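You operate a simulated robot arm through the tools that you are given. There is no shell and no other tool. Be economical: measure what you need, move in short steps, check, and stop when the job is done.

You are at the controls of a simulated two-armed robot. One attempt, no reset.

## Task
Put the red wiping pad from the work table top on the red saucer and the grey wiping pad on the side plate there. Take the blue thread reel from the round table and leave it on the teal scouring pad there. Do these in any order. Set down upright: thread reel.

Only the result counts: the job must be done as asked and must still hold three seconds after the hand-in. Knocking over, shifting, dropping, spilling or breaking anything else fails it.

## Robot
Two 7-joint arms with two-finger grippers on one trunk, on a base that drives. Base frame: it is fixed to the floor where the robot stands at the start and does not move with it; the origin is under the middle of the robot, x ahead of it, y to its left, z up; the surface under the hand at the start is at about z = 0.88. Lengths are in m, angles in degrees, forces in N, time in s.
The left shoulder is at the start at [0.064, 0.176, 1.127], the right one opposite. With the tool pointing down near the work surface each hand reaches from about 0.26 to 0.86 m from the robot's upright axis, wherever it stands, measured 20 degrees to its own side. Places, roughly: scouring pad [1, -3, 0.75]; thread reel [1.25, -2.75, 0.75]. Payload 2.94 kg a hand.
The TCP of each hand is the grasp point between the finger pads, 0.03 m short of the fingertips. In the tool frame z runs along the fingers and y along their closing line. The gripper opens to 0.138 m. The gripper's body begins 0.109 m behind the TCP.
Orientation is that of the tool frame in the base frame, as a unit quaternion [w, x, y, z]. With the fingers straight down and closing along the base's y, the tool's x points along the base's -x, its y along +y and its z along -z.

## Interface
- The arms move only by the tool send_rows. It takes "left_increments", "right_increments" or both (then of equal length, played together; a hand with none holds still); each is a list of rows, each an object (a shift or turn left out is 0, a gripper value left out holds the last) with "dp": the shift along the base's x, y, z in cm, a list of three; "rotation": the turn, a rotation vector about the base's x, y, z in degrees, a list of three; "claw": the closure, from 0 (fully open) to 1 (shut). In form: [{"dp": [tx, ty, tz], "rotation": [ax, ay, az], "claw": claw}, ...]. A call has 1 to 8 rows; each row is the pose to reach, as a shift and turn from the pose commanded when the call began. Rows are played at 5 a second. More than 0.05 m and 8.6 degrees between two rows, or a gripper value outside its range, and nothing of the call is played. Where a pose cannot be reached the arm comes as near as it can. A force on the tool above 40 N (or 10 N above the force at the start of the call, whichever is more), or a blocked arm, ends the call early, and 0.2 s more pass. Each finger halts on what it meets, pressing with about 35 N; the grip force reading is that of the motor and also rises with nothing between the fingers. The clock runs only during rows and for 0.2 s after the last one: add rows that repeat a pose to give the fingers time. The reply holds the time, the measured pose of the TCP, the force on the tool along the base axes, the opening and the grip force, in the units named above and with some noise, with the torque about the TCP (base axes, N m) and any sound that the robot's microphone picked up.
- Cameras (640 x 400 px; columns grow to the right, rows downward): "scene" is now at [0.1522, 0.0051, 1.5823]; the picture's right is [0.01, -1.00, 0.00], its down [-0.79, -0.00, -0.62] and it looks along [0.62, 0.00, -0.79] (base axes); focal length 295 px, centre (320, 200). "left" rides on the left gripper at [0.071, -0.019, -0.146] in its tool frame; the picture's right is [0.26, 0.97, 0.00], its down [-0.85, 0.23, -0.48] and it looks along [-0.46, 0.12, 0.88] (tool axes); focal length 280 px, centre (320, 200). "right" rides on the right gripper at [0.071, 0.019, -0.146] in its tool frame; the picture's right is [-0.26, 0.96, 0.00], its down [-0.85, -0.23, -0.48] and it looks along [-0.46, -0.13, 0.88] (tool axes); focal length 280 px, centre (320, 200). There is no depth. A picture from a camera that has moved, and an enlarged one, comes with that camera's place and axes in the base frame and with its lens. The place of the scene camera against the robot may be out by one fixed shift of up to 0.025 m in any direction.
- snapshot(camera): a new picture of that camera. The clock stands still meanwhile.
- slide_trunk(by): slides the trunk up (or, below 0, down) by that many m; the arms and the scene camera ride with it, the base frame stays. It gives what a move gives, with no picture.
- steer(legs): drives the robot by 1 to 6 legs, each [ahead, turn to the left] in m and degrees, along the robot's own axes; the way and the turn of a leg run together, so that a leg with both is an arc; at most 1.5 m and 180 degrees a leg. The arms and the cameras ride along, it lands a little off, and it stops where it bumps. It gives what a move gives.
- turn_head(pan, tilt): turns the head with the scene camera to pan (to the left, within 120 degrees either way) and tilt (down, from -29 to 69), counted from straight ahead of the robot. It gives what a move gives.
- inspect(camera, box): a new picture of the part [left, top, right, bottom] of that camera's present view, enlarged. The clock stands still meanwhile.
- job_done(): hands the job in; it is judged then, once.

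Go step by step. Nothing tells you exact positions but the pictures and the camera data: compare them with the known pose of the tool, close in by small moves and look again before you grip or let go. The budget is 165 turns and 130 pictures, counting those below and the enlarged ones. Unless the task says otherwise, let go and move clear before handing in, and close with one line.

The tools are called after "Call:" as name(argument=value, ...) on one line, values as JSON. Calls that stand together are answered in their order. send_rows: Moves the arms, as the interface text tells. Its arguments: {"type":"object","properties":{"left_increments":{"type":"array"},"right_increments":{"type":"array"}},"required":[]} The other tools are called the same way: slide_trunk (by) slides the trunk up or down; steer (legs) drives the base; turn_head (pan, tilt) turns the head that bears the scene camera; snapshot (camera) takes a picture; inspect (camera, box) takes an enlarged picture of a part of a camera's view; job_done () hands the job in.

At the start:

```text
t: 0.0
left_position: [0.6545, 0.3149, 1.1387]
left_tcp_rot: [-0.001, -0.001, 1.0, 0.0]
left_wrist_force: [-0.7, 0.4, 0.3]
left_torque: [-0.01, 0.02, -0.03]
left_gripper_width: 0.138
left_grip_force: 0.0
right_position: [0.3987, -0.1685, 1.0946]
right_tcp_rot: [0.001, -0.001, 1.0, 0.0]
right_wrist_force: [-0.4, -0.3, -0.7]
right_torque: [-0.01, -0.01, -0.02]
right_gripper_width: 0.1382
right_grip_force: 0.0
trunk travel left (down, up): [-0.3, 0.434]
robot x, y, heading: [-0.0009, 0.004, 0.0]
head pan, tilt: [0.3, 51.9]
```

scene: 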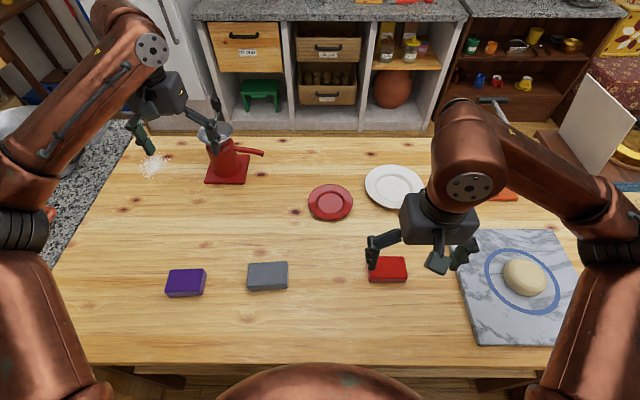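
right: 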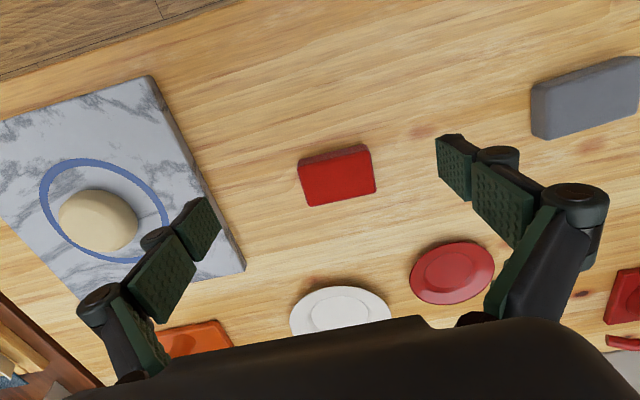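
left: 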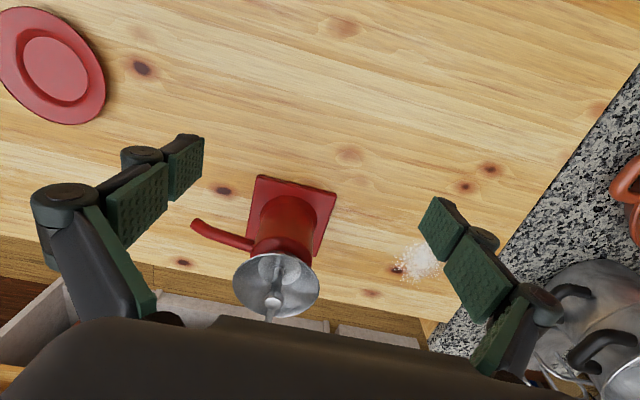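

The red pad is near (0.476, -0.167), the grey pad near (0.453, 0.135), the red saucer near (0.69, -0.03) and the white side plate near (0.75, -0.23). I'll enlarge the views to refine these.

Call:
inspect(camera="scene", box=[230, 150, 470, 300])

Call:
inspect(camera="right", box=[270, 110, 510, 320])

```text
2.67 times, centred on (350, 225) of scene
camera zoom: at [0.1522, 0.0051, 1.5823], right [0.01, -1.0, 0.0], down [-0.79, 0.0, -0.62], along [0.62, 0.0, -0.79], focal length 787 px, centre (240, 133)
```

zoom: 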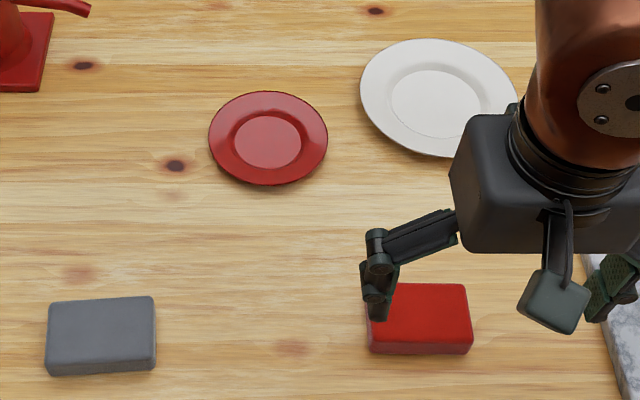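

```text
1.90 times, centred on (390, 215) of right
camera zoom: at [0.3286, -0.1484, 1.2389], right [0.26, 0.97, 0.0], down [0.85, -0.23, 0.48], along [0.46, -0.12, -0.88], focal length 534 px, centre (187, 171)
```

zoom: 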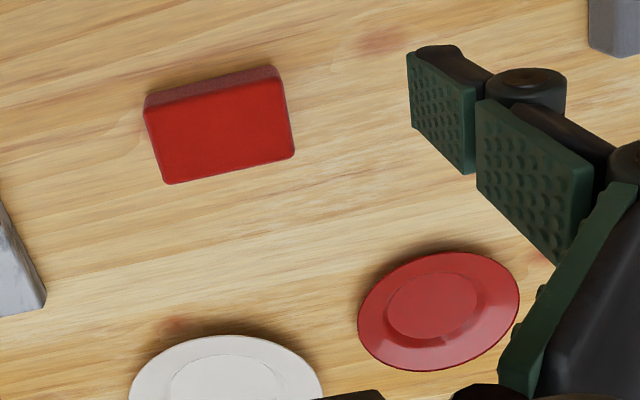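

The red pad is about 9×6 cm and nearly axis-aligned, at about (0.479, -0.163). I'm moving the right hand above it.

Call:
send_rows(right_increments=[{"dp": [4, 0.3, -1]}, {"dp": [8, 0.5, -2], "rotation": [0, 0, -2]}, {"dp": [8, 0.5, -6], "rotation": [0, 0, -2]}, {"dp": [8, 0.5, -10], "rotation": [0, 0, -2]}, {"dp": [8, 0.5, -12], "rotation": [0, 0, -2]}, {"dp": [8, 0.5, -12], "rotation": [0, 0, -2]}])

Call:
snapshot(camera="right")

Call:
snapshot(camera="scene")

```text
t: 1.4
left_position: [0.6545, 0.3158, 1.1382]
left_tcp_rot: [0.0, -0.001, 1.0, 0.0]
left_wrist_force: [0.6, 0.3, 0.3]
left_torque: [0.0, -0.01, 0.01]
left_gripper_width: 0.1381
left_grip_force: 0.0
right_position: [0.4776, -0.1632, 0.9743]
right_tcp_rot: [0.0, 0.017, 1.0, 0.0]
right_wrist_force: [-0.2, -0.8, 1.3]
right_torque: [-0.01, -0.03, -0.01]
right_gripper_width: 0.1376
right_grip_force: 0.0
trunk travel left (down, up): [-0.3, 0.434]
robot x, y, heading: [-0.0024, 0.0007, -0.2]
head pan, tilt: [0.3, 51.9]
```

```text
124 pictures are left
camera right: at [0.4091, -0.1411, 1.1186], right [0.29, 0.96, 0.0], down [0.84, -0.26, 0.48], along [0.45, -0.14, -0.88], focal length 280 px, centre (320, 200)
```

right: 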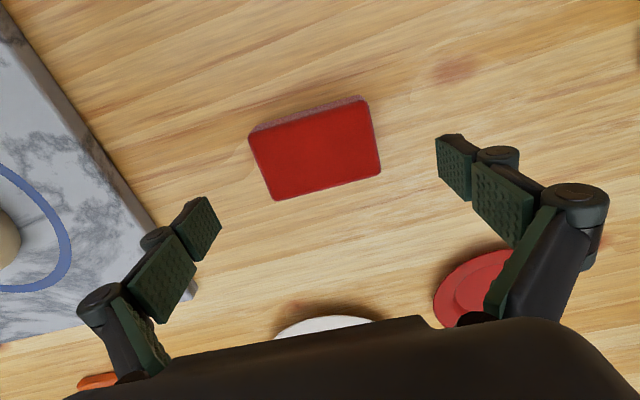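

```text
123 pictures are left
camera scene: at [0.1522, 0.0053, 1.5823], right [0.01, -1.0, 0.0], down [-0.79, 0.0, -0.62], along [0.62, 0.0, -0.79], focal length 295 px, centre (320, 200)
```

scene: 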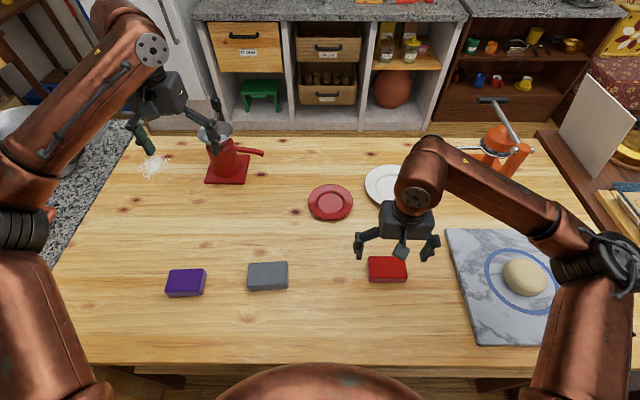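

The hand is aligned over the red pad. I'm going down so the fingertips sit just above the table, then closing.

Call:
send_rows(right_increments=[{"dp": [0, 0, -3]}, {"dp": [0, -0.1, -5.5]}, {"dp": [0, -0.1, -5.5]}])

Call:
snapshot(camera="right")

```text
t: 2.2
left_position: [0.6546, 0.3157, 1.1396]
left_tcp_rot: [0.0, -0.001, 1.0, -0.001]
left_wrist_force: [0.4, 0.4, -0.4]
left_torque: [0.0, 0.03, 0.03]
left_gripper_width: 0.138
left_grip_force: 0.1
right_position: [0.4781, -0.1643, 0.918]
right_tcp_rot: [0.001, 0.017, 1.0, 0.0]
right_wrist_force: [1.2, 1.2, -0.4]
right_torque: [-0.01, 0.01, -0.01]
right_gripper_width: 0.1381
right_grip_force: 0.0
trunk travel left (down, up): [-0.3, 0.434]
robot x, y, heading: [0.0014, 0.0001, 0.1]
head pan, tilt: [0.3, 51.9]
```

```text
122 pictures are left
camera right: at [0.4083, -0.1419, 1.0637], right [0.29, 0.96, 0.0], down [0.84, -0.26, 0.48], along [0.45, -0.14, -0.88], focal length 280 px, centre (320, 200)
```

right: 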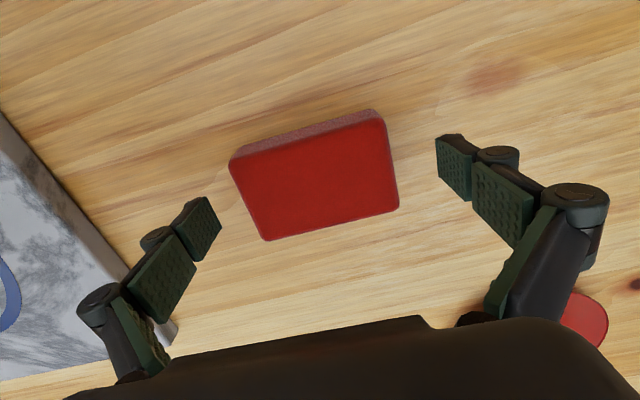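

The pad lies between the fingers, so I'm closing on it.

Call:
send_rows(right_increments=[{"dp": [-0.5, 0, 0]}, {"dp": [-0.5, 0, 0], "claw": 1}, {"dp": [-0.5, 0, 0], "claw": 1}, {"dp": [-0.5, 0, 0], "claw": 1}, {"dp": [-0.5, 0, 0], "claw": 1}, {"dp": [-0.5, 0, 0], "claw": 1}, {"dp": [-0.5, 0, 0], "claw": 1}])

Call:
snapshot(camera="right")

```text
t: 3.8
left_position: [0.6544, 0.3158, 1.1399]
left_tcp_rot: [0.0, -0.001, 1.0, 0.0]
left_wrist_force: [0.6, -0.7, 0.4]
left_torque: [-0.01, 0.01, 0.03]
left_gripper_width: 0.138
left_grip_force: 0.2
right_position: [0.4744, -0.1649, 0.9191]
right_tcp_rot: [0.0, 0.017, 1.0, -0.001]
right_wrist_force: [1.2, -0.1, 3.8]
right_torque: [-0.06, -0.02, 0.02]
right_gripper_width: 0.0938
right_grip_force: 35.0
trunk travel left (down, up): [-0.3, 0.434]
robot x, y, heading: [-0.0014, 0.0032, -0.1]
head pan, tilt: [0.3, 51.9]
```

```text
121 pictures are left
camera right: at [0.4038, -0.1421, 1.0642], right [0.29, 0.96, 0.0], down [0.84, -0.26, 0.48], along [0.45, -0.14, -0.88], focal length 280 px, centre (320, 200)
```

right: 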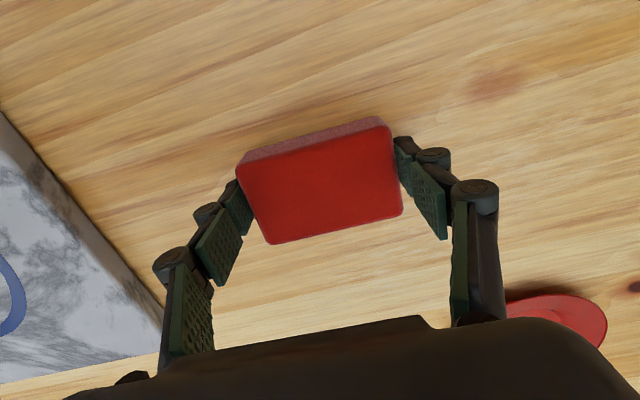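

The grip holds at 9.4 cm. I'm lifting and carrying the pad to above the saucer.

Call:
send_rows(right_increments=[{"dp": [0, 0, 4]}, {"dp": [0, 0, 8]}, {"dp": [3.5, 2.5, 9]}, {"dp": [7, 5, 9]}, {"dp": [10.5, 7.5, 9]}, {"dp": [14, 10, 9]}, {"dp": [17, 12, 9]}, {"dp": [17, 12, 9]}])

Call:
snapshot(camera="right")

Call:
snapshot(camera="scene")

```text
t: 5.6
left_position: [0.654, 0.3148, 1.1403]
left_tcp_rot: [0.0, 0.0, 1.0, -0.001]
left_wrist_force: [0.7, 0.1, 0.1]
left_torque: [0.02, -0.02, 0.01]
left_gripper_width: 0.1382
left_grip_force: 0.1
right_position: [0.6438, -0.0429, 1.0082]
right_tcp_rot: [0.001, 0.017, 1.0, 0.0]
right_wrist_force: [-1.2, -1.1, 0.7]
right_torque: [0.07, -0.03, 0.03]
right_gripper_width: 0.0937
right_grip_force: 34.6
trunk travel left (down, up): [-0.3, 0.434]
robot x, y, heading: [-0.0008, 0.0009, 0.1]
head pan, tilt: [0.3, 51.9]
```

```text
120 pictures are left
camera right: at [0.5742, -0.0216, 1.1538], right [0.29, 0.96, 0.0], down [0.84, -0.26, 0.48], along [0.46, -0.14, -0.88], focal length 280 px, centre (320, 200)
```

right: 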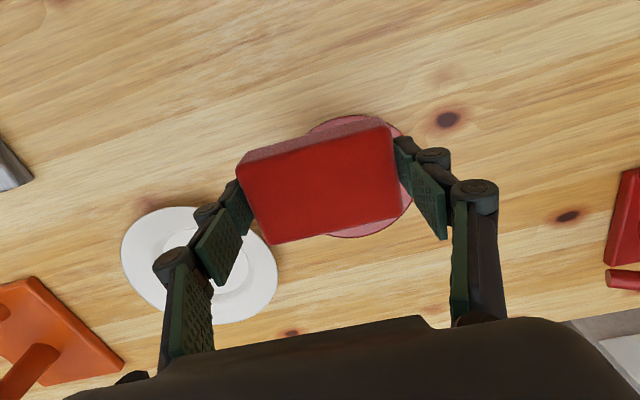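

```text
119 pictures are left
camera scene: at [0.1519, 0.0045, 1.5823], right [0.01, -1.0, 0.0], down [-0.79, 0.0, -0.62], along [0.62, 0.0, -0.79], focal length 295 px, centre (320, 200)
```

scene: 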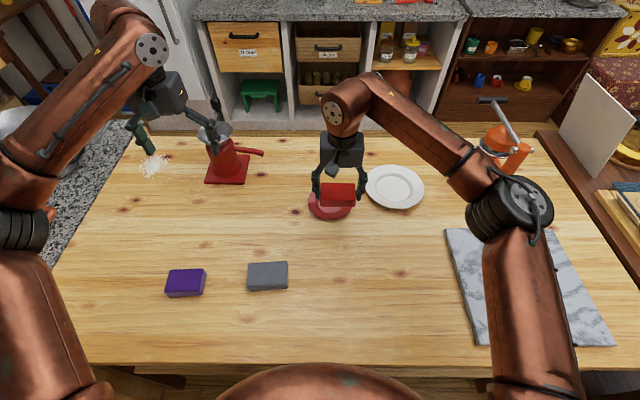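

The saucer centre is at about (0.695, -0.025) and the plate at about (0.755, -0.228). I'm shifting over the saucer and lowering partway.

Call:
send_rows(right_increments=[{"dp": [2.5, 1, 0]}, {"dp": [4.6, 2.1, 0]}, {"dp": [4.6, 2.1, -3]}, {"dp": [4.6, 2.1, -5]}, {"dp": [4.6, 2.1, -5]}])

Call:
snapshot(camera="right")

Call:
inspect(camera="scene", box=[250, 130, 450, 255])

```text
t: 6.8
left_position: [0.6549, 0.316, 1.1396]
left_tcp_rot: [0.001, -0.001, 1.0, 0.0]
left_wrist_force: [-0.6, -0.1, -0.2]
left_torque: [0.02, 0.03, -0.02]
left_gripper_width: 0.1379
left_grip_force: 0.1
right_position: [0.6895, -0.0234, 0.9587]
right_tcp_rot: [0.0, 0.017, 1.0, 0.0]
right_wrist_force: [0.6, -0.6, -0.5]
right_torque: [0.04, 0.02, -0.03]
right_gripper_width: 0.0936
right_grip_force: 35.2
trunk travel left (down, up): [-0.3, 0.434]
robot x, y, heading: [0.0014, -0.0015, -0.0]
head pan, tilt: [0.3, 51.9]
```

```text
118 pictures are left
camera right: at [0.6203, -0.0008, 1.1032], right [0.29, 0.96, 0.0], down [0.84, -0.26, 0.48], along [0.45, -0.14, -0.88], focal length 280 px, centre (320, 200)
```

right: 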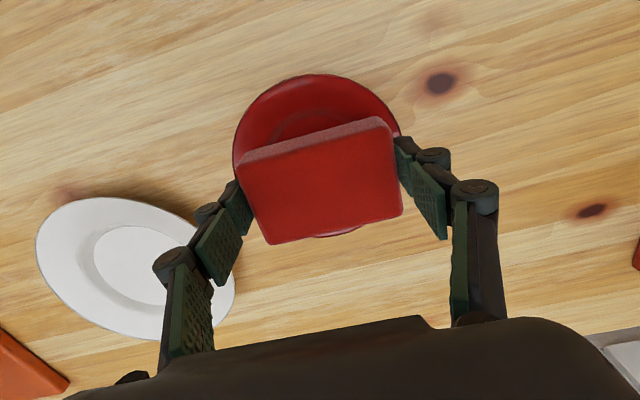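

```text
3.20 times, centred on (350, 192) of scene
camera zoom: at [0.1524, 0.0053, 1.5823], right [0.01, -1.0, 0.0], down [-0.79, 0.0, -0.62], along [0.62, 0.0, -0.79], focal length 945 px, centre (224, 224)
```

zoom: 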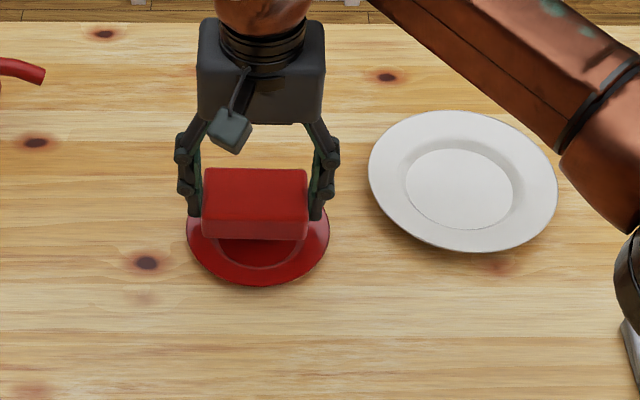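

The pad is centred over the saucer to within a few millimetres. I'm lowering until it touches.

Call:
send_rows(right_increments=[{"dp": [0, 0, -1]}, {"dp": [0, 0, -2]}, {"dp": [0, 0, -2.4]}, {"dp": [0, 0, -2.7]}, {"dp": [0, 0, -2.7]}])

Call:
snapshot(camera="right")

Call:
inspect(camera="scene", box=[270, 150, 390, 225])

```text
t: 8.0
left_position: [0.6541, 0.3167, 1.1421]
left_tcp_rot: [0.0, -0.001, 1.0, 0.001]
left_wrist_force: [-0.3, -0.4, 0.4]
left_torque: [0.03, 0.03, 0.04]
left_gripper_width: 0.1381
left_grip_force: 0.0
right_position: [0.69, -0.0227, 0.9352]
right_tcp_rot: [0.002, 0.018, 1.0, 0.0]
right_wrist_force: [4.7, -1.7, 20.1]
right_torque: [-0.42, -0.1, 0.06]
right_gripper_width: 0.0938
right_grip_force: 34.7
trunk travel left (down, up): [-0.3, 0.434]
robot x, y, heading: [-0.0011, 0.0049, -0.0]
head pan, tilt: [0.3, 51.9]
```

```text
116 pictures are left
camera right: at [0.6197, -0.0011, 1.0796], right [0.29, 0.96, 0.0], down [0.84, -0.26, 0.48], along [0.46, -0.14, -0.88], focal length 280 px, centre (320, 200)
```

right: 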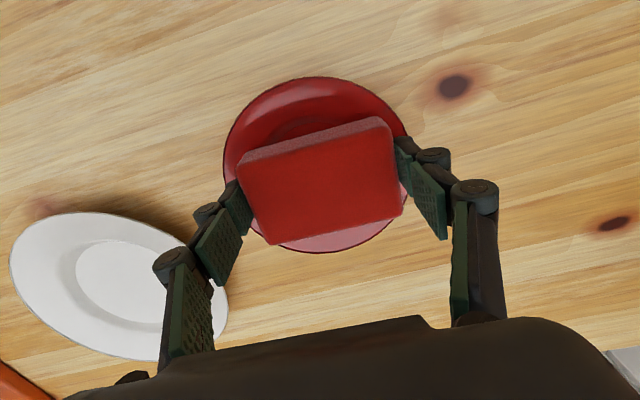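

```text
5.33 times, centred on (330, 188) of scene
camera zoom: at [0.1508, 0.0054, 1.5827], right [0.01, -1.0, 0.0], down [-0.79, 0.0, -0.62], along [0.62, 0.0, -0.79], focal length 1574 px, centre (267, 267)
```

zoom: 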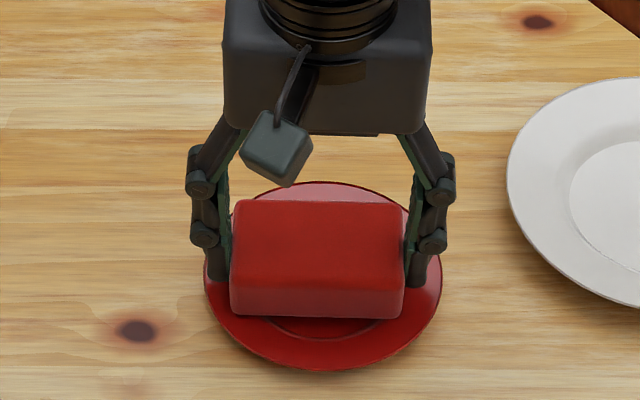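

It touches at z 0.935 with the pad centred. I'm relieving the load slightly and opening just enough to release.

Call:
send_rows(right_increments=[{"dp": [0, 0, 0.25]}, {"dp": [0, 0, 0.25], "claw": 0.15}, {"dp": [0, 0, 0.25], "claw": 0.1}, {"dp": [0, 0, 0.25], "claw": 0.05}, {"dp": [0, 0, 2]}, {"dp": [0, 0, 5]}, {"dp": [0, 0, 8]}])

Call:
snapshot(camera="right")

Call:
inspect(camera="scene", box=[270, 150, 390, 225])

```text
t: 9.6
left_position: [0.6534, 0.3155, 1.1395]
left_tcp_rot: [0.0, -0.001, 1.0, 0.001]
left_wrist_force: [-0.4, 0.1, -0.5]
left_torque: [-0.01, -0.01, 0.0]
left_gripper_width: 0.1379
left_grip_force: 0.0
right_position: [0.6893, -0.0224, 1.0132]
right_tcp_rot: [0.0, 0.017, 1.0, -0.001]
right_wrist_force: [-0.4, 1.0, 0.2]
right_torque: [0.04, 0.0, 0.01]
right_gripper_width: 0.1313
right_grip_force: 0.0
trunk travel left (down, up): [-0.3, 0.434]
robot x, y, heading: [0.0022, 0.0061, 0.0]
head pan, tilt: [0.3, 51.9]
```

```text
114 pictures are left
camera right: at [0.6201, -0.0006, 1.1573], right [0.29, 0.96, 0.0], down [0.84, -0.26, 0.48], along [0.45, -0.14, -0.88], focal length 280 px, centre (320, 200)
```

right: 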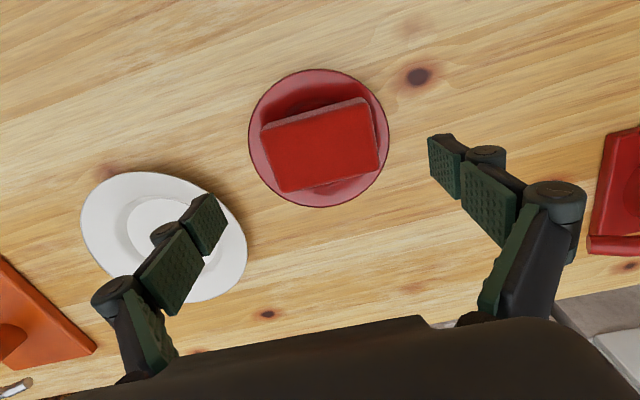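

```text
5.33 times, centred on (330, 188) of scene
camera zoom: at [0.1517, 0.0057, 1.5824], right [0.01, -1.0, 0.0], down [-0.79, 0.0, -0.62], along [0.62, 0.0, -0.79], focal length 1574 px, centre (267, 267)
```

zoom: 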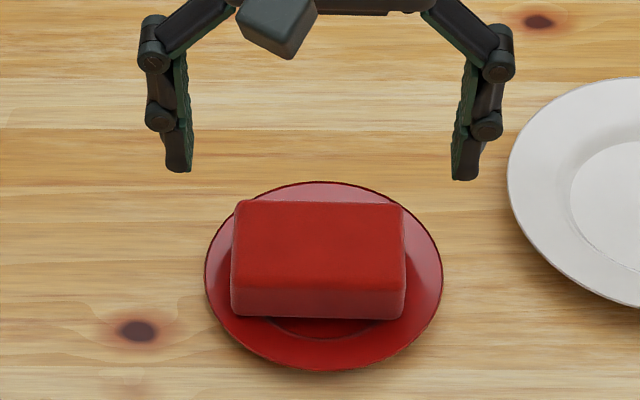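

The red pad sits well on the saucer. Now I'm taking the right hand over to the grey pad at about (0.46, 0.13).

Call:
send_rows(right_increments=[{"dp": [-4, 2, 2]}, {"dp": [-8, 4.5, 2]}, {"dp": [-12, 7, 2]}, {"dp": [-16, 9.5, 2], "rotation": [0, 0, 3]}, {"dp": [-19.5, 12, 2], "rotation": [0, 0, 6]}, {"dp": [-22.9, 15.2, 0], "rotation": [0, 0, 6]}, {"dp": [-22.9, 15.2, -3], "rotation": [0, 0, 6]}, {"dp": [-22.9, 15.2, -3], "rotation": [0, 0, 6]}])

Call:
snapshot(camera="right")

Call:
snapshot(camera="scene")

```text
refused: row 6 steps farther than a row can; nothing moved
```

```text
112 pictures are left
camera right: at [0.6201, -0.0006, 1.1573], right [0.29, 0.96, 0.0], down [0.84, -0.26, 0.48], along [0.45, -0.14, -0.88], focal length 280 px, centre (320, 200)
```

right: 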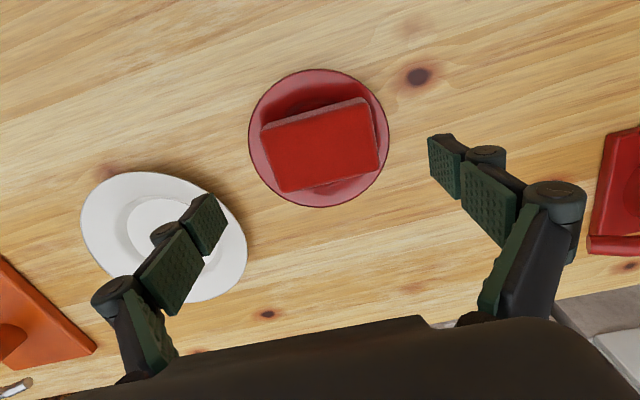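

```text
111 pictures are left
camera scene: at [0.1517, 0.0057, 1.5824], right [0.01, -1.0, 0.0], down [-0.79, 0.0, -0.62], along [0.62, 0.0, -0.79], focal length 295 px, centre (320, 200)
```

scene: 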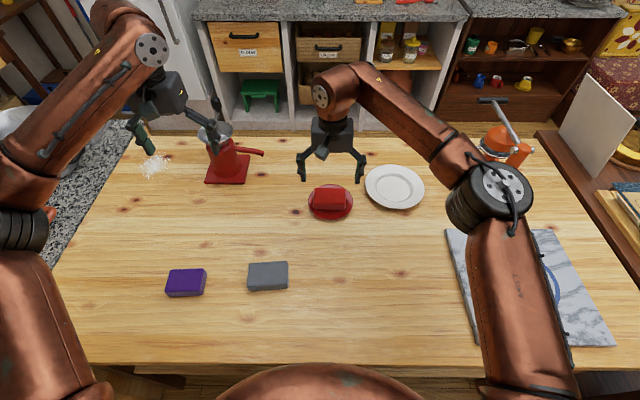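

One step was too long, so nothing moved. I'm resending with shorter steps.

Call:
send_rows(right_increments=[{"dp": [-3.8, 2.4, 1]}, {"dp": [-7.6, 4.8, 1.5]}, {"dp": [-11.4, 7.2, 1.5]}, {"dp": [-15.2, 9.6, 1.5], "rotation": [0, 0, 3]}, {"dp": [-19, 12.4, 1], "rotation": [0, 0, 6]}, {"dp": [-22.5, 15, -1], "rotation": [0, 0, 6]}, {"dp": [-22.9, 15.2, -3], "rotation": [0, 0, 6]}, {"dp": [-22.9, 15.2, -3], "rotation": [0, 0, 6], "claw": 0}])

Call:
snapshot(camera="right")

Call:
snapshot(camera="scene")

```text
t: 11.4
left_position: [0.6557, 0.3167, 1.1401]
left_tcp_rot: [0.001, -0.001, 1.0, 0.0]
left_wrist_force: [0.6, 0.6, -0.1]
left_torque: [-0.01, -0.02, -0.02]
left_gripper_width: 0.1382
left_grip_force: 0.1
right_position: [0.4591, 0.1282, 0.9815]
right_tcp_rot: [0.001, -0.037, 0.999, 0.0]
right_wrist_force: [0.5, -0.6, -0.4]
right_torque: [-0.05, -0.03, 0.03]
right_gripper_width: 0.1379
right_grip_force: 0.0
trunk travel left (down, up): [-0.3, 0.434]
robot x, y, heading: [-0.0025, -0.0005, 0.1]
head pan, tilt: [0.3, 51.9]
```

```text
110 pictures are left
camera right: at [0.3881, 0.1436, 1.1261], right [0.19, 0.98, 0.0], down [0.86, -0.17, 0.48], along [0.47, -0.09, -0.88], focal length 280 px, centre (320, 200)
```

right: 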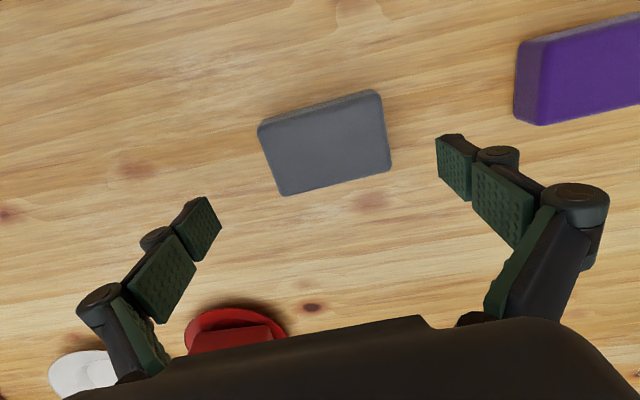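

```text
109 pictures are left
camera scene: at [0.152, 0.0062, 1.5824], right [0.01, -1.0, 0.0], down [-0.79, 0.0, -0.62], along [0.62, 0.0, -0.79], focal length 295 px, centre (320, 200)
```

scene: 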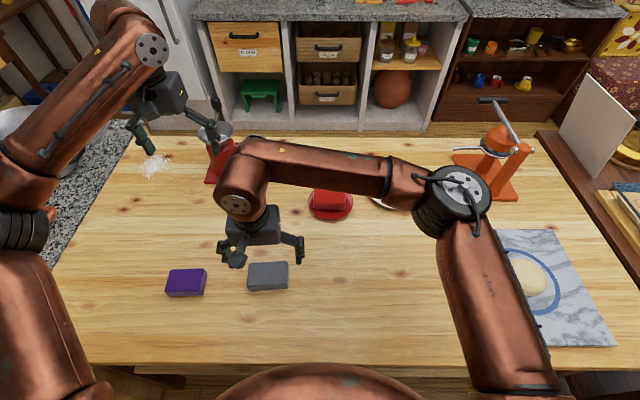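

The grey pad is at about (0.460, 0.137) and the fingers are aligned with it. I'm shifting 0.9 cm in y and going down.

Call:
send_rows(right_increments=[{"dp": [0, 0.9, 0]}, {"dp": [0, 0.9, -3]}, {"dp": [0, 0.9, -6.2]}, {"dp": [0, 0.9, -6.2]}])

Call:
snapshot(camera="right")

```text
t: 12.4
left_position: [0.6553, 0.3164, 1.1388]
left_tcp_rot: [0.0, 0.0, 1.0, 0.0]
left_wrist_force: [-0.2, -0.2, 0.2]
left_torque: [0.02, 0.01, 0.02]
left_gripper_width: 0.1379
left_grip_force: 0.0
right_position: [0.4598, 0.1382, 0.9191]
right_tcp_rot: [-0.001, -0.036, 0.999, 0.0]
right_wrist_force: [-0.7, -0.6, -0.2]
right_torque: [-0.02, 0.01, 0.04]
right_gripper_width: 0.1381
right_grip_force: 0.1
trunk travel left (down, up): [-0.3, 0.434]
robot x, y, heading: [-0.001, 0.0029, 0.3]
head pan, tilt: [0.3, 51.9]
```

```text
108 pictures are left
camera right: at [0.3889, 0.1522, 1.065], right [0.19, 0.98, 0.0], down [0.86, -0.17, 0.48], along [0.47, -0.09, -0.88], focal length 280 px, centre (320, 200)
```

right: 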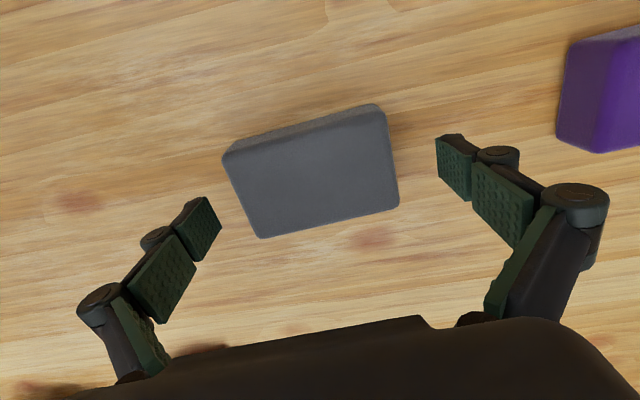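

The grey pad lies between the fingers, so I'm closing.

Call:
send_rows(right_increments=[{"dp": [-0.4, -0.1, 0]}, {"dp": [-0.4, -0.1, 0], "claw": 1}, {"dp": [-0.4, -0.1, 0]}, {"dp": [-0.4, -0.1, 0]}, {"dp": [-0.4, -0.1, 0]}, {"dp": [-0.4, -0.1, 0]}, {"dp": [-0.4, -0.1, 0]}])

Call:
snapshot(camera="right")

```text
t: 14.0
left_position: [0.6547, 0.317, 1.1397]
left_tcp_rot: [0.0, -0.001, 1.0, 0.001]
left_wrist_force: [-0.9, -0.8, 0.3]
left_torque: [0.03, 0.01, 0.0]
left_gripper_width: 0.1381
left_grip_force: 0.1
right_position: [0.4554, 0.1367, 0.9202]
right_tcp_rot: [0.0, -0.036, 0.999, 0.0]
right_wrist_force: [-0.2, 1.1, 2.6]
right_torque: [0.0, -0.01, 0.02]
right_gripper_width: 0.0986
right_grip_force: 34.8
trunk travel left (down, up): [-0.3, 0.434]
robot x, y, heading: [0.0001, 0.0047, -0.2]
head pan, tilt: [0.3, 51.9]
```

```text
107 pictures are left
camera right: at [0.385, 0.1515, 1.0655], right [0.19, 0.98, 0.0], down [0.86, -0.17, 0.48], along [0.47, -0.09, -0.88], focal length 280 px, centre (320, 200)
```

right: 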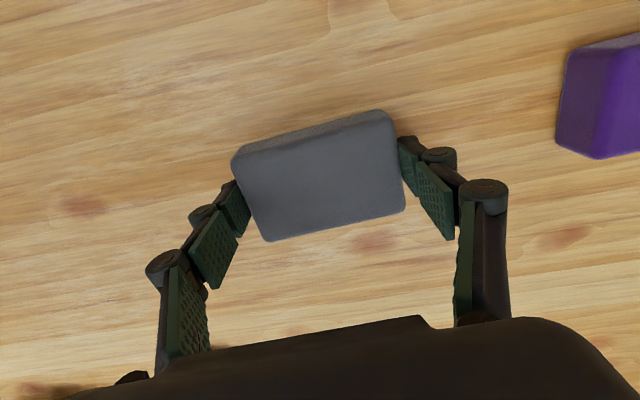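

The grey pad is gripped. I'm lifting it high and carrying it toward the white plate.

Call:
send_rows(right_increments=[{"dp": [0, 0, 4]}, {"dp": [0, 0, 8]}, {"dp": [1, -1.3, 12]}, {"dp": [3.7, -4.6, 12]}, {"dp": [6.4, -7.9, 12]}, {"dp": [9.1, -11.2, 12]}, {"dp": [11.8, -14.5, 12]}, {"dp": [14.5, -17.8, 12]}])

Call:
send_rows(right_increments=[{"dp": [2.7, -3.3, 0]}, {"dp": [5.4, -6.6, 0]}, {"dp": [8.1, -9.9, 0]}, {"dp": [10.8, -13.2, 0]}, {"dp": [13.5, -16.8, 0]}, {"dp": [15.2, -18.9, 0]}, {"dp": [15.2, -18.9, -3]}, {"dp": [15.2, -18.9, -3]}])

Call:
snapshot(camera="right")

Call:
snapshot(camera="scene")

```text
t: 15.8
left_position: [0.6552, 0.3146, 1.1394]
left_tcp_rot: [0.0, -0.001, 1.0, 0.0]
left_wrist_force: [-0.1, 0.2, -0.3]
left_torque: [0.02, 0.02, 0.02]
left_gripper_width: 0.1381
left_grip_force: 0.0
right_position: [0.6019, -0.0421, 1.0379]
right_tcp_rot: [0.0, -0.035, 0.999, 0.0]
right_wrist_force: [0.5, -0.6, -1.2]
right_torque: [0.03, 0.0, 0.01]
right_gripper_width: 0.0987
right_grip_force: 34.6
trunk travel left (down, up): [-0.3, 0.434]
robot x, y, heading: [0.0012, 0.0035, 0.2]
head pan, tilt: [0.3, 51.9]
```

```text
t: 17.6
left_position: [0.6538, 0.3166, 1.1393]
left_tcp_rot: [0.0, -0.001, 1.0, 0.0]
left_wrist_force: [-0.3, 0.8, 0.3]
left_torque: [0.0, -0.02, 0.01]
left_gripper_width: 0.1381
left_grip_force: 0.0
right_position: [0.7529, -0.2303, 1.0097]
right_tcp_rot: [0.0, -0.036, 0.999, 0.0]
right_wrist_force: [0.1, 0.5, -0.2]
right_torque: [-0.01, -0.03, 0.02]
right_gripper_width: 0.0987
right_grip_force: 35.0
trunk travel left (down, up): [-0.3, 0.434]
robot x, y, heading: [-0.0004, 0.0015, 0.2]
head pan, tilt: [0.3, 51.9]
```

```text
106 pictures are left
camera right: at [0.6818, -0.2155, 1.1552], right [0.19, 0.98, 0.0], down [0.86, -0.17, 0.48], along [0.47, -0.09, -0.88], focal length 280 px, centre (320, 200)
```

right: 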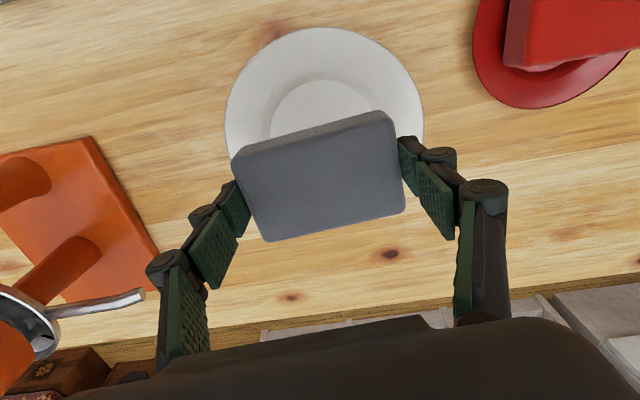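

```text
105 pictures are left
camera scene: at [0.1516, 0.0057, 1.5824], right [0.01, -1.0, 0.0], down [-0.79, 0.0, -0.62], along [0.62, 0.0, -0.79], focal length 295 px, centre (320, 200)
```

scene: 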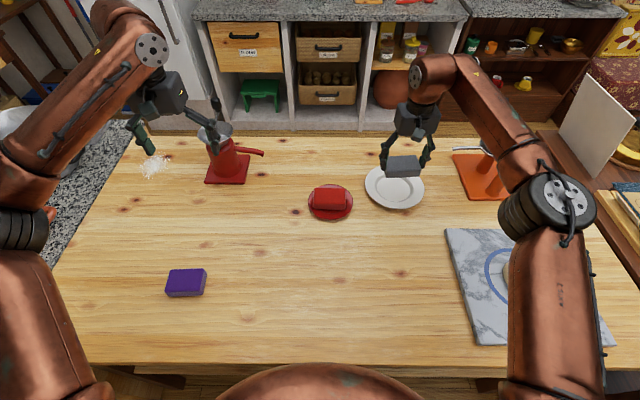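

The plate centre reads about (0.746, -0.223). I'm shifting slightly and lowering partway to recheck.

Call:
send_rows(right_increments=[{"dp": [-0.6, 0.7, 0]}, {"dp": [-0.6, 0.7, -3]}, {"dp": [-0.6, 0.7, -5.5]}, {"dp": [-0.6, 0.7, -5.5]}])

Call:
snapshot(camera="right")

Call:
inspect(camera="scene", box=[340, 130, 460, 215])

```text
t: 18.6
left_position: [0.6551, 0.3146, 1.1398]
left_tcp_rot: [0.0, -0.001, 1.0, 0.0]
left_wrist_force: [-0.4, -0.3, -0.1]
left_torque: [-0.03, 0.0, -0.02]
left_gripper_width: 0.138
left_grip_force: 0.1
right_position: [0.7486, -0.2235, 0.9541]
right_tcp_rot: [0.0, -0.036, 0.999, 0.0]
right_wrist_force: [0.4, -0.5, -1.2]
right_torque: [-0.03, 0.01, -0.02]
right_gripper_width: 0.0988
right_grip_force: 34.6
trunk travel left (down, up): [-0.3, 0.434]
robot x, y, heading: [-0.0031, 0.0004, -0.2]
head pan, tilt: [0.3, 51.9]
```

```text
104 pictures are left
camera right: at [0.6765, -0.2085, 1.0994], right [0.19, 0.98, 0.0], down [0.86, -0.17, 0.48], along [0.47, -0.09, -0.88], focal length 280 px, centre (320, 200)
```

right: 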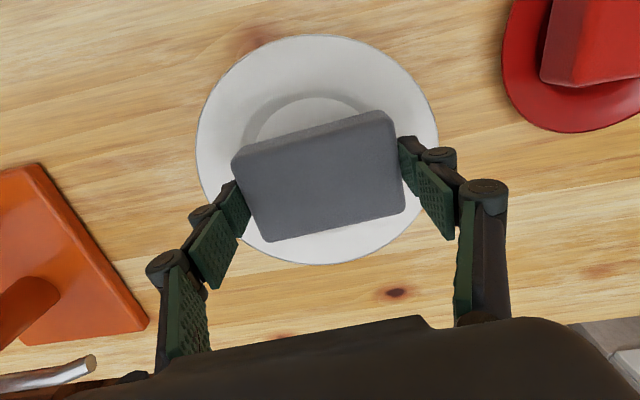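

```text
4.71 times, centred on (400, 172) of scene
camera zoom: at [0.1523, 0.0052, 1.5823], right [0.01, -1.0, 0.0], down [-0.79, 0.0, -0.62], along [0.62, 0.0, -0.79], focal length 1389 px, centre (-56, 329)
```

zoom: 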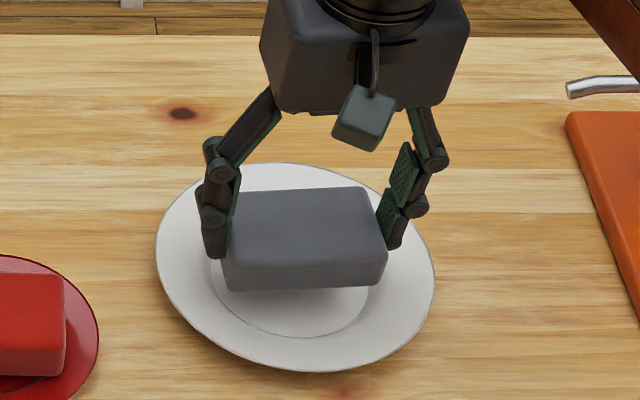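

It's nearly centred; I'll shift −0.4 cm in x and lower to contact.

Call:
send_rows(right_increments=[{"dp": [-0.4, 0, -1]}, {"dp": [-0.4, 0, -1.8]}, {"dp": [-0.4, 0, -2.2]}, {"dp": [-0.4, 0, -2.5]}, {"dp": [-0.4, 0, -2.5]}])

Call:
snapshot(camera="right")

Call:
inspect(camera="scene", box=[340, 130, 460, 215])

```text
t: 19.8
left_position: [0.6531, 0.3167, 1.1404]
left_tcp_rot: [0.001, 0.0, 1.0, 0.0]
left_wrist_force: [1.1, 1.2, -0.2]
left_torque: [-0.04, 0.01, -0.01]
left_gripper_width: 0.1381
left_grip_force: 0.0
right_position: [0.7445, -0.2241, 0.9335]
right_tcp_rot: [0.003, -0.034, 0.999, 0.0]
right_wrist_force: [5.3, -4.5, 22.6]
right_torque: [0.37, 0.52, 0.06]
right_gripper_width: 0.0991
right_grip_force: 34.9
trunk travel left (down, up): [-0.3, 0.434]
robot x, y, heading: [-0.0007, -0.002, 0.0]
head pan, tilt: [0.3, 51.9]
```

```text
102 pictures are left
camera right: at [0.6719, -0.2087, 1.0776], right [0.19, 0.98, 0.0], down [0.86, -0.17, 0.48], along [0.47, -0.09, -0.88], focal length 280 px, centre (320, 200)
```

right: 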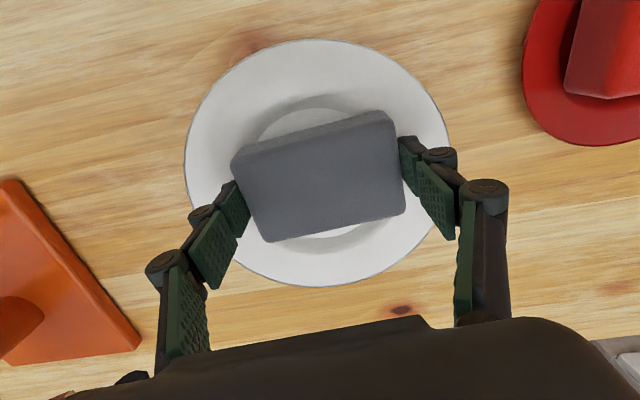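

```text
4.71 times, centred on (400, 172) of scene
camera zoom: at [0.1505, 0.0052, 1.5827], right [0.01, -1.0, 0.0], down [-0.79, 0.0, -0.62], along [0.62, 0.0, -0.79], focal length 1389 px, centre (-56, 329)
```

zoom: 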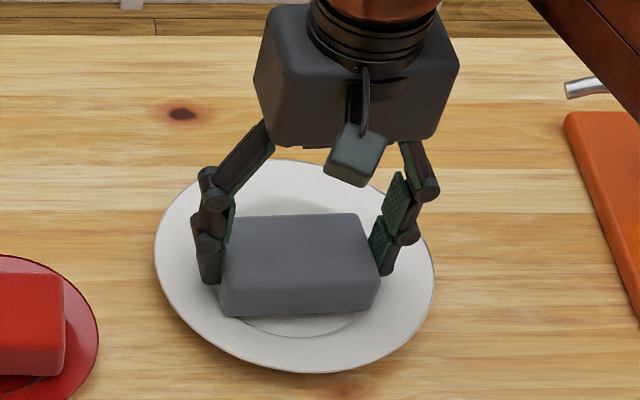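

The grey pad is touching and centred in the plate. I'm releasing it and rising.

Call:
send_rows(right_increments=[{"dp": [0, 0, 0.25]}, {"dp": [0, 0, 0.3], "claw": 0.2}, {"dp": [0, 0, 0.4], "claw": 0.16}, {"dp": [0, 0, 0.5], "claw": 0.14}, {"dp": [0, 0, 3]}, {"dp": [0, 0, 7]}, {"dp": [0, 0, 11]}, {"dp": [0, 0, 15]}])

Call:
inspect(camera="scene", box=[280, 130, 460, 235])

```text
t: 21.6
left_position: [0.654, 0.3172, 1.1397]
left_tcp_rot: [0.001, -0.001, 1.0, 0.0]
left_wrist_force: [-0.1, 0.0, 0.1]
left_torque: [-0.05, -0.03, 0.01]
left_gripper_width: 0.138
left_grip_force: 0.0
right_position: [0.7417, -0.2221, 1.0795]
right_tcp_rot: [0.0, -0.036, 0.999, 0.0]
right_wrist_force: [0.3, 0.2, -0.1]
right_torque: [-0.03, -0.02, 0.01]
right_gripper_width: 0.1188
right_grip_force: 0.0
trunk travel left (down, up): [-0.3, 0.434]
robot x, y, heading: [0.0007, -0.0, 0.1]
head pan, tilt: [0.3, 51.9]
```

```text
3.56 times, centred on (370, 182) of scene
camera zoom: at [0.1513, 0.0058, 1.5824], right [0.01, -1.0, 0.0], down [-0.79, 0.0, -0.62], along [0.62, 0.0, -0.79], focal length 1050 px, centre (142, 262)
```

zoom: 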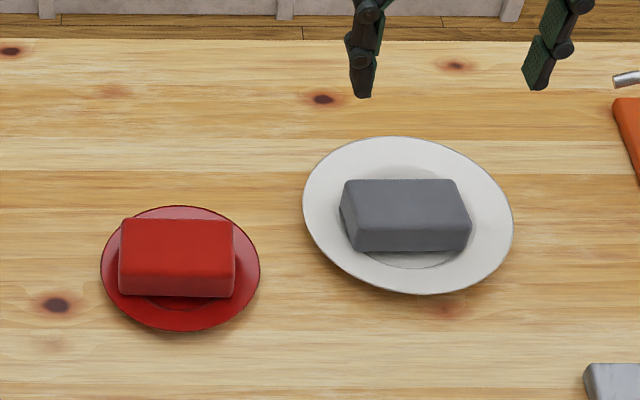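

Both pads are in place on their plates. I'm tucking the arms in and looking around for the route to the round table.

Call:
send_rows(right_increments=[{"dp": [0, 0, 4]}, {"dp": [-4, 0, 7]}, {"dp": [-8.5, 0, 9]}, {"dp": [-13, 0, 11]}, {"dp": [-17.5, 0, 12]}, {"dp": [-22, 0, 12]}, {"dp": [-26.5, 0, 12]}, {"dp": [-31, 0, 12]}], left_increments=[{"dp": [0, 0, 4]}, {"dp": [-4, 0, 6]}, {"dp": [-8, 0, 7]}, {"dp": [-12, 0, 7]}, {"dp": [-16, 0, 7]}, {"dp": [-20, 0, 7]}, {"dp": [-23, 0, 7]}, {"dp": [-25, 0, 7]}])

Call:
turn_head(pan=-70, tilt=25)

Call:
snapshot(camera="scene")

Call:
turn_head(pan=-118, tilt=30)

Call:
snapshot(camera="scene")

```text
t: 23.4
left_position: [0.4034, 0.3166, 1.2107]
left_tcp_rot: [0.0, -0.001, 1.0, 0.0]
left_wrist_force: [0.6, 0.2, 0.7]
left_torque: [0.0, -0.03, 0.02]
left_gripper_width: 0.138
left_grip_force: 0.1
right_position: [0.4318, -0.2226, 1.2003]
right_tcp_rot: [0.0, -0.035, 0.999, 0.0]
right_wrist_force: [-0.3, -0.6, 0.1]
right_torque: [0.03, -0.04, -0.02]
right_gripper_width: 0.1188
right_grip_force: 0.1
trunk travel left (down, up): [-0.3, 0.434]
robot x, y, heading: [-0.0021, -0.0015, 0.0]
head pan, tilt: [0.3, 51.9]
```

```text
t: 24.8
left_position: [0.4047, 0.3161, 1.2104]
left_tcp_rot: [0.0, -0.001, 1.0, 0.0]
left_wrist_force: [-0.6, -0.5, -0.7]
left_torque: [-0.03, 0.03, -0.01]
left_gripper_width: 0.1382
left_grip_force: 0.1
right_position: [0.4356, -0.2235, 1.1986]
right_tcp_rot: [0.001, -0.035, 0.999, 0.0]
right_wrist_force: [0.5, -0.5, 0.9]
right_torque: [0.0, 0.03, -0.01]
right_gripper_width: 0.1186
right_grip_force: 0.0
trunk travel left (down, up): [-0.3, 0.434]
robot x, y, heading: [0.0008, 0.0053, -0.1]
head pan, tilt: [-70.0, 25.0]
```

```text
99 pictures are left
camera scene: at [0.1086, -0.0818, 1.6222], right [-0.94, -0.34, 0.0], down [-0.15, 0.4, -0.91], along [0.31, -0.85, -0.42], focal length 295 px, centre (320, 200)
```

scene: 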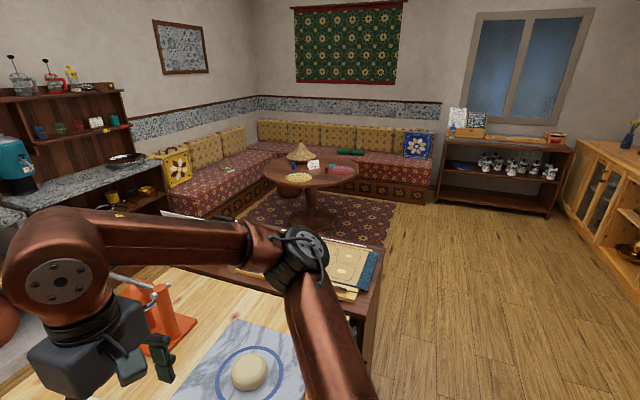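

```text
t: 26.0
left_position: [0.406, 0.3158, 1.2102]
left_tcp_rot: [0.0, -0.001, 1.0, 0.0]
left_wrist_force: [-0.1, -0.1, 0.3]
left_torque: [0.05, -0.04, 0.01]
left_gripper_width: 0.138
left_grip_force: 0.1
right_position: [0.4341, -0.2222, 1.198]
right_tcp_rot: [0.0, -0.036, 0.999, 0.0]
right_wrist_force: [-0.6, -0.5, -0.3]
right_torque: [-0.01, 0.02, 0.01]
right_gripper_width: 0.1189
right_grip_force: 0.0
trunk travel left (down, up): [-0.3, 0.434]
robot x, y, heading: [-0.0007, -0.0003, -0.3]
head pan, tilt: [-118.0, 30.0]
```

```text
98 pictures are left
camera scene: at [0.0345, -0.0752, 1.6143], right [-0.88, 0.47, 0.0], down [0.23, 0.44, -0.87], along [-0.41, -0.77, -0.5], focal length 295 px, centre (320, 200)
```

scene: 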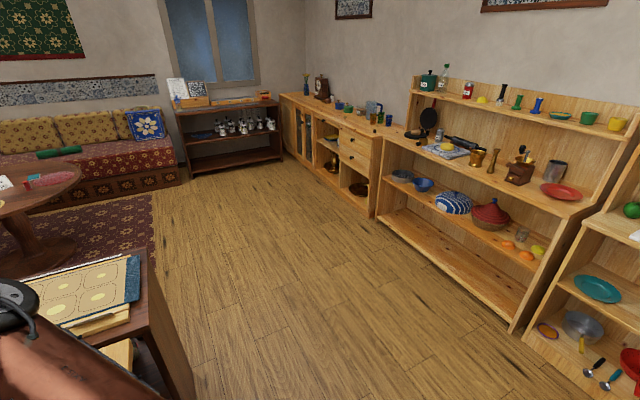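

The round table lies between the side table and the sofa. I'm zooming in to locate its edge and its items.

Call:
turn_head(pan=-72, tilt=18)

Call:
inspect(camera="scene", box=[230, 140, 400, 250])

Call:
snapshot(camera="scene")

```text
t: 27.1
left_position: [0.405, 0.3156, 1.2111]
left_tcp_rot: [0.0, -0.001, 1.0, 0.0]
left_wrist_force: [0.3, 0.5, -0.1]
left_torque: [0.04, -0.01, 0.02]
left_gripper_width: 0.1379
left_grip_force: 0.1
right_position: [0.4349, -0.2224, 1.1993]
right_tcp_rot: [-0.001, -0.036, 0.999, 0.0]
right_wrist_force: [-0.2, 0.2, 0.4]
right_torque: [-0.01, 0.01, -0.03]
right_gripper_width: 0.1186
right_grip_force: 0.1
trunk travel left (down, up): [-0.3, 0.434]
robot x, y, heading: [0.0026, 0.001, -0.2]
head pan, tilt: [-72.0, 18.0]
```

```text
3.64 times, centred on (315, 195) of scene
camera zoom: at [0.1056, -0.0841, 1.6336], right [-0.95, -0.31, 0.0], down [-0.1, 0.29, -0.95], along [0.29, -0.9, -0.31], focal length 1074 px, centre (338, 218)
```

zoom: 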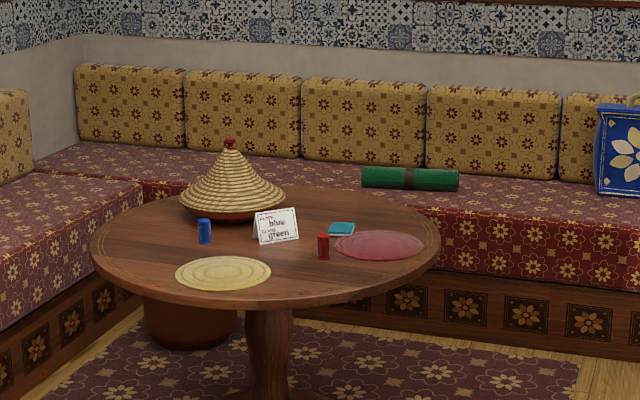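

```text
96 pictures are left
camera scene: at [0.1056, -0.0841, 1.6336], right [-0.95, -0.31, 0.0], down [-0.1, 0.29, -0.95], along [0.29, -0.9, -0.31], focal length 295 px, centre (320, 200)
```

scene: 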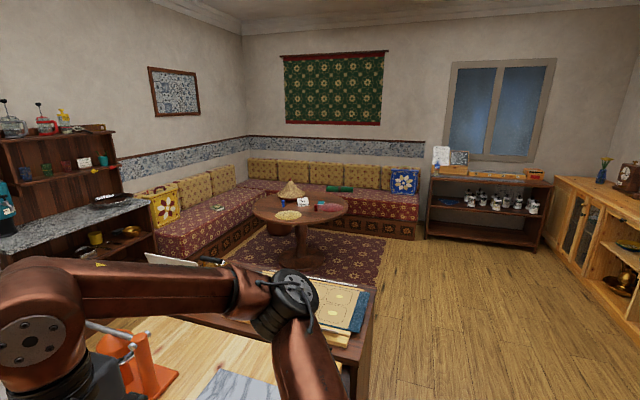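

The table seems lower than stated, about 0.63 high: reel near (1.33, -2.66), teal pad near (1.0, -2.9), table radius about 0.5. I'll back off, turn right and drive past the side table, then look again.

Call:
steer(legs=[[-0.45, 0], [0, -90], [1.4, 0]])

Call:
turn_head(pan=45, tilt=25)

Call:
snapshot(camera="scene")

```text
t: 40.2
left_position: [-0.1418, -1.7901, 1.2094]
left_tcp_rot: [0.0, 0.709, 0.705, 0.0]
left_wrist_force: [-0.4, 0.3, 0.9]
left_torque: [0.03, 0.02, -0.02]
left_gripper_width: 0.1379
left_grip_force: 0.1
right_position: [-0.6816, -1.816, 1.1988]
right_tcp_rot: [0.0, 0.685, 0.728, 0.0]
right_wrist_force: [0.7, 0.0, 0.0]
right_torque: [0.01, -0.01, 0.01]
right_gripper_width: 0.1183
right_grip_force: 0.1
trunk travel left (down, up): [-0.3, 0.434]
robot x, y, heading: [-0.4556, -1.3787, -90.3]
head pan, tilt: [-72.0, 18.0]
```

```text
t: 42.1
left_position: [-0.1436, -1.7916, 1.2101]
left_tcp_rot: [0.0, 0.709, 0.705, 0.0]
left_wrist_force: [-0.6, -0.1, 0.7]
left_torque: [0.01, 0.02, -0.01]
left_gripper_width: 0.1382
left_grip_force: 0.0
right_position: [-0.6819, -1.8153, 1.1995]
right_tcp_rot: [0.0, 0.684, 0.729, -0.001]
right_wrist_force: [0.7, -0.2, -0.7]
right_torque: [-0.01, 0.02, 0.01]
right_gripper_width: 0.1188
right_grip_force: 0.0
trunk travel left (down, up): [-0.3, 0.434]
robot x, y, heading: [-0.456, -1.3831, -90.2]
head pan, tilt: [45.0, 25.0]
```

```text
95 pictures are left
camera scene: at [-0.3894, -1.5208, 1.6223], right [-0.71, -0.7, 0.0], down [-0.3, 0.3, -0.91], along [0.64, -0.65, -0.42], focal length 295 px, centre (320, 200)
```

scene: 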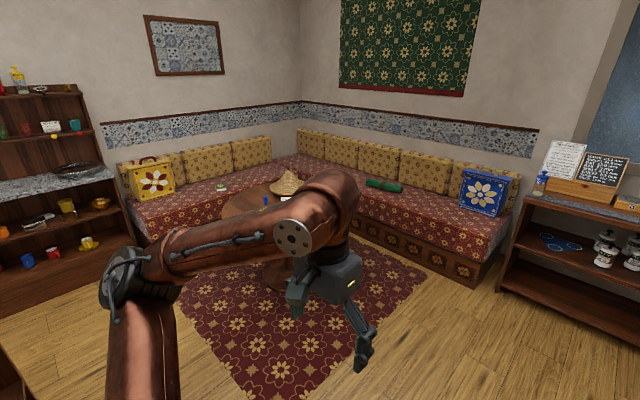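

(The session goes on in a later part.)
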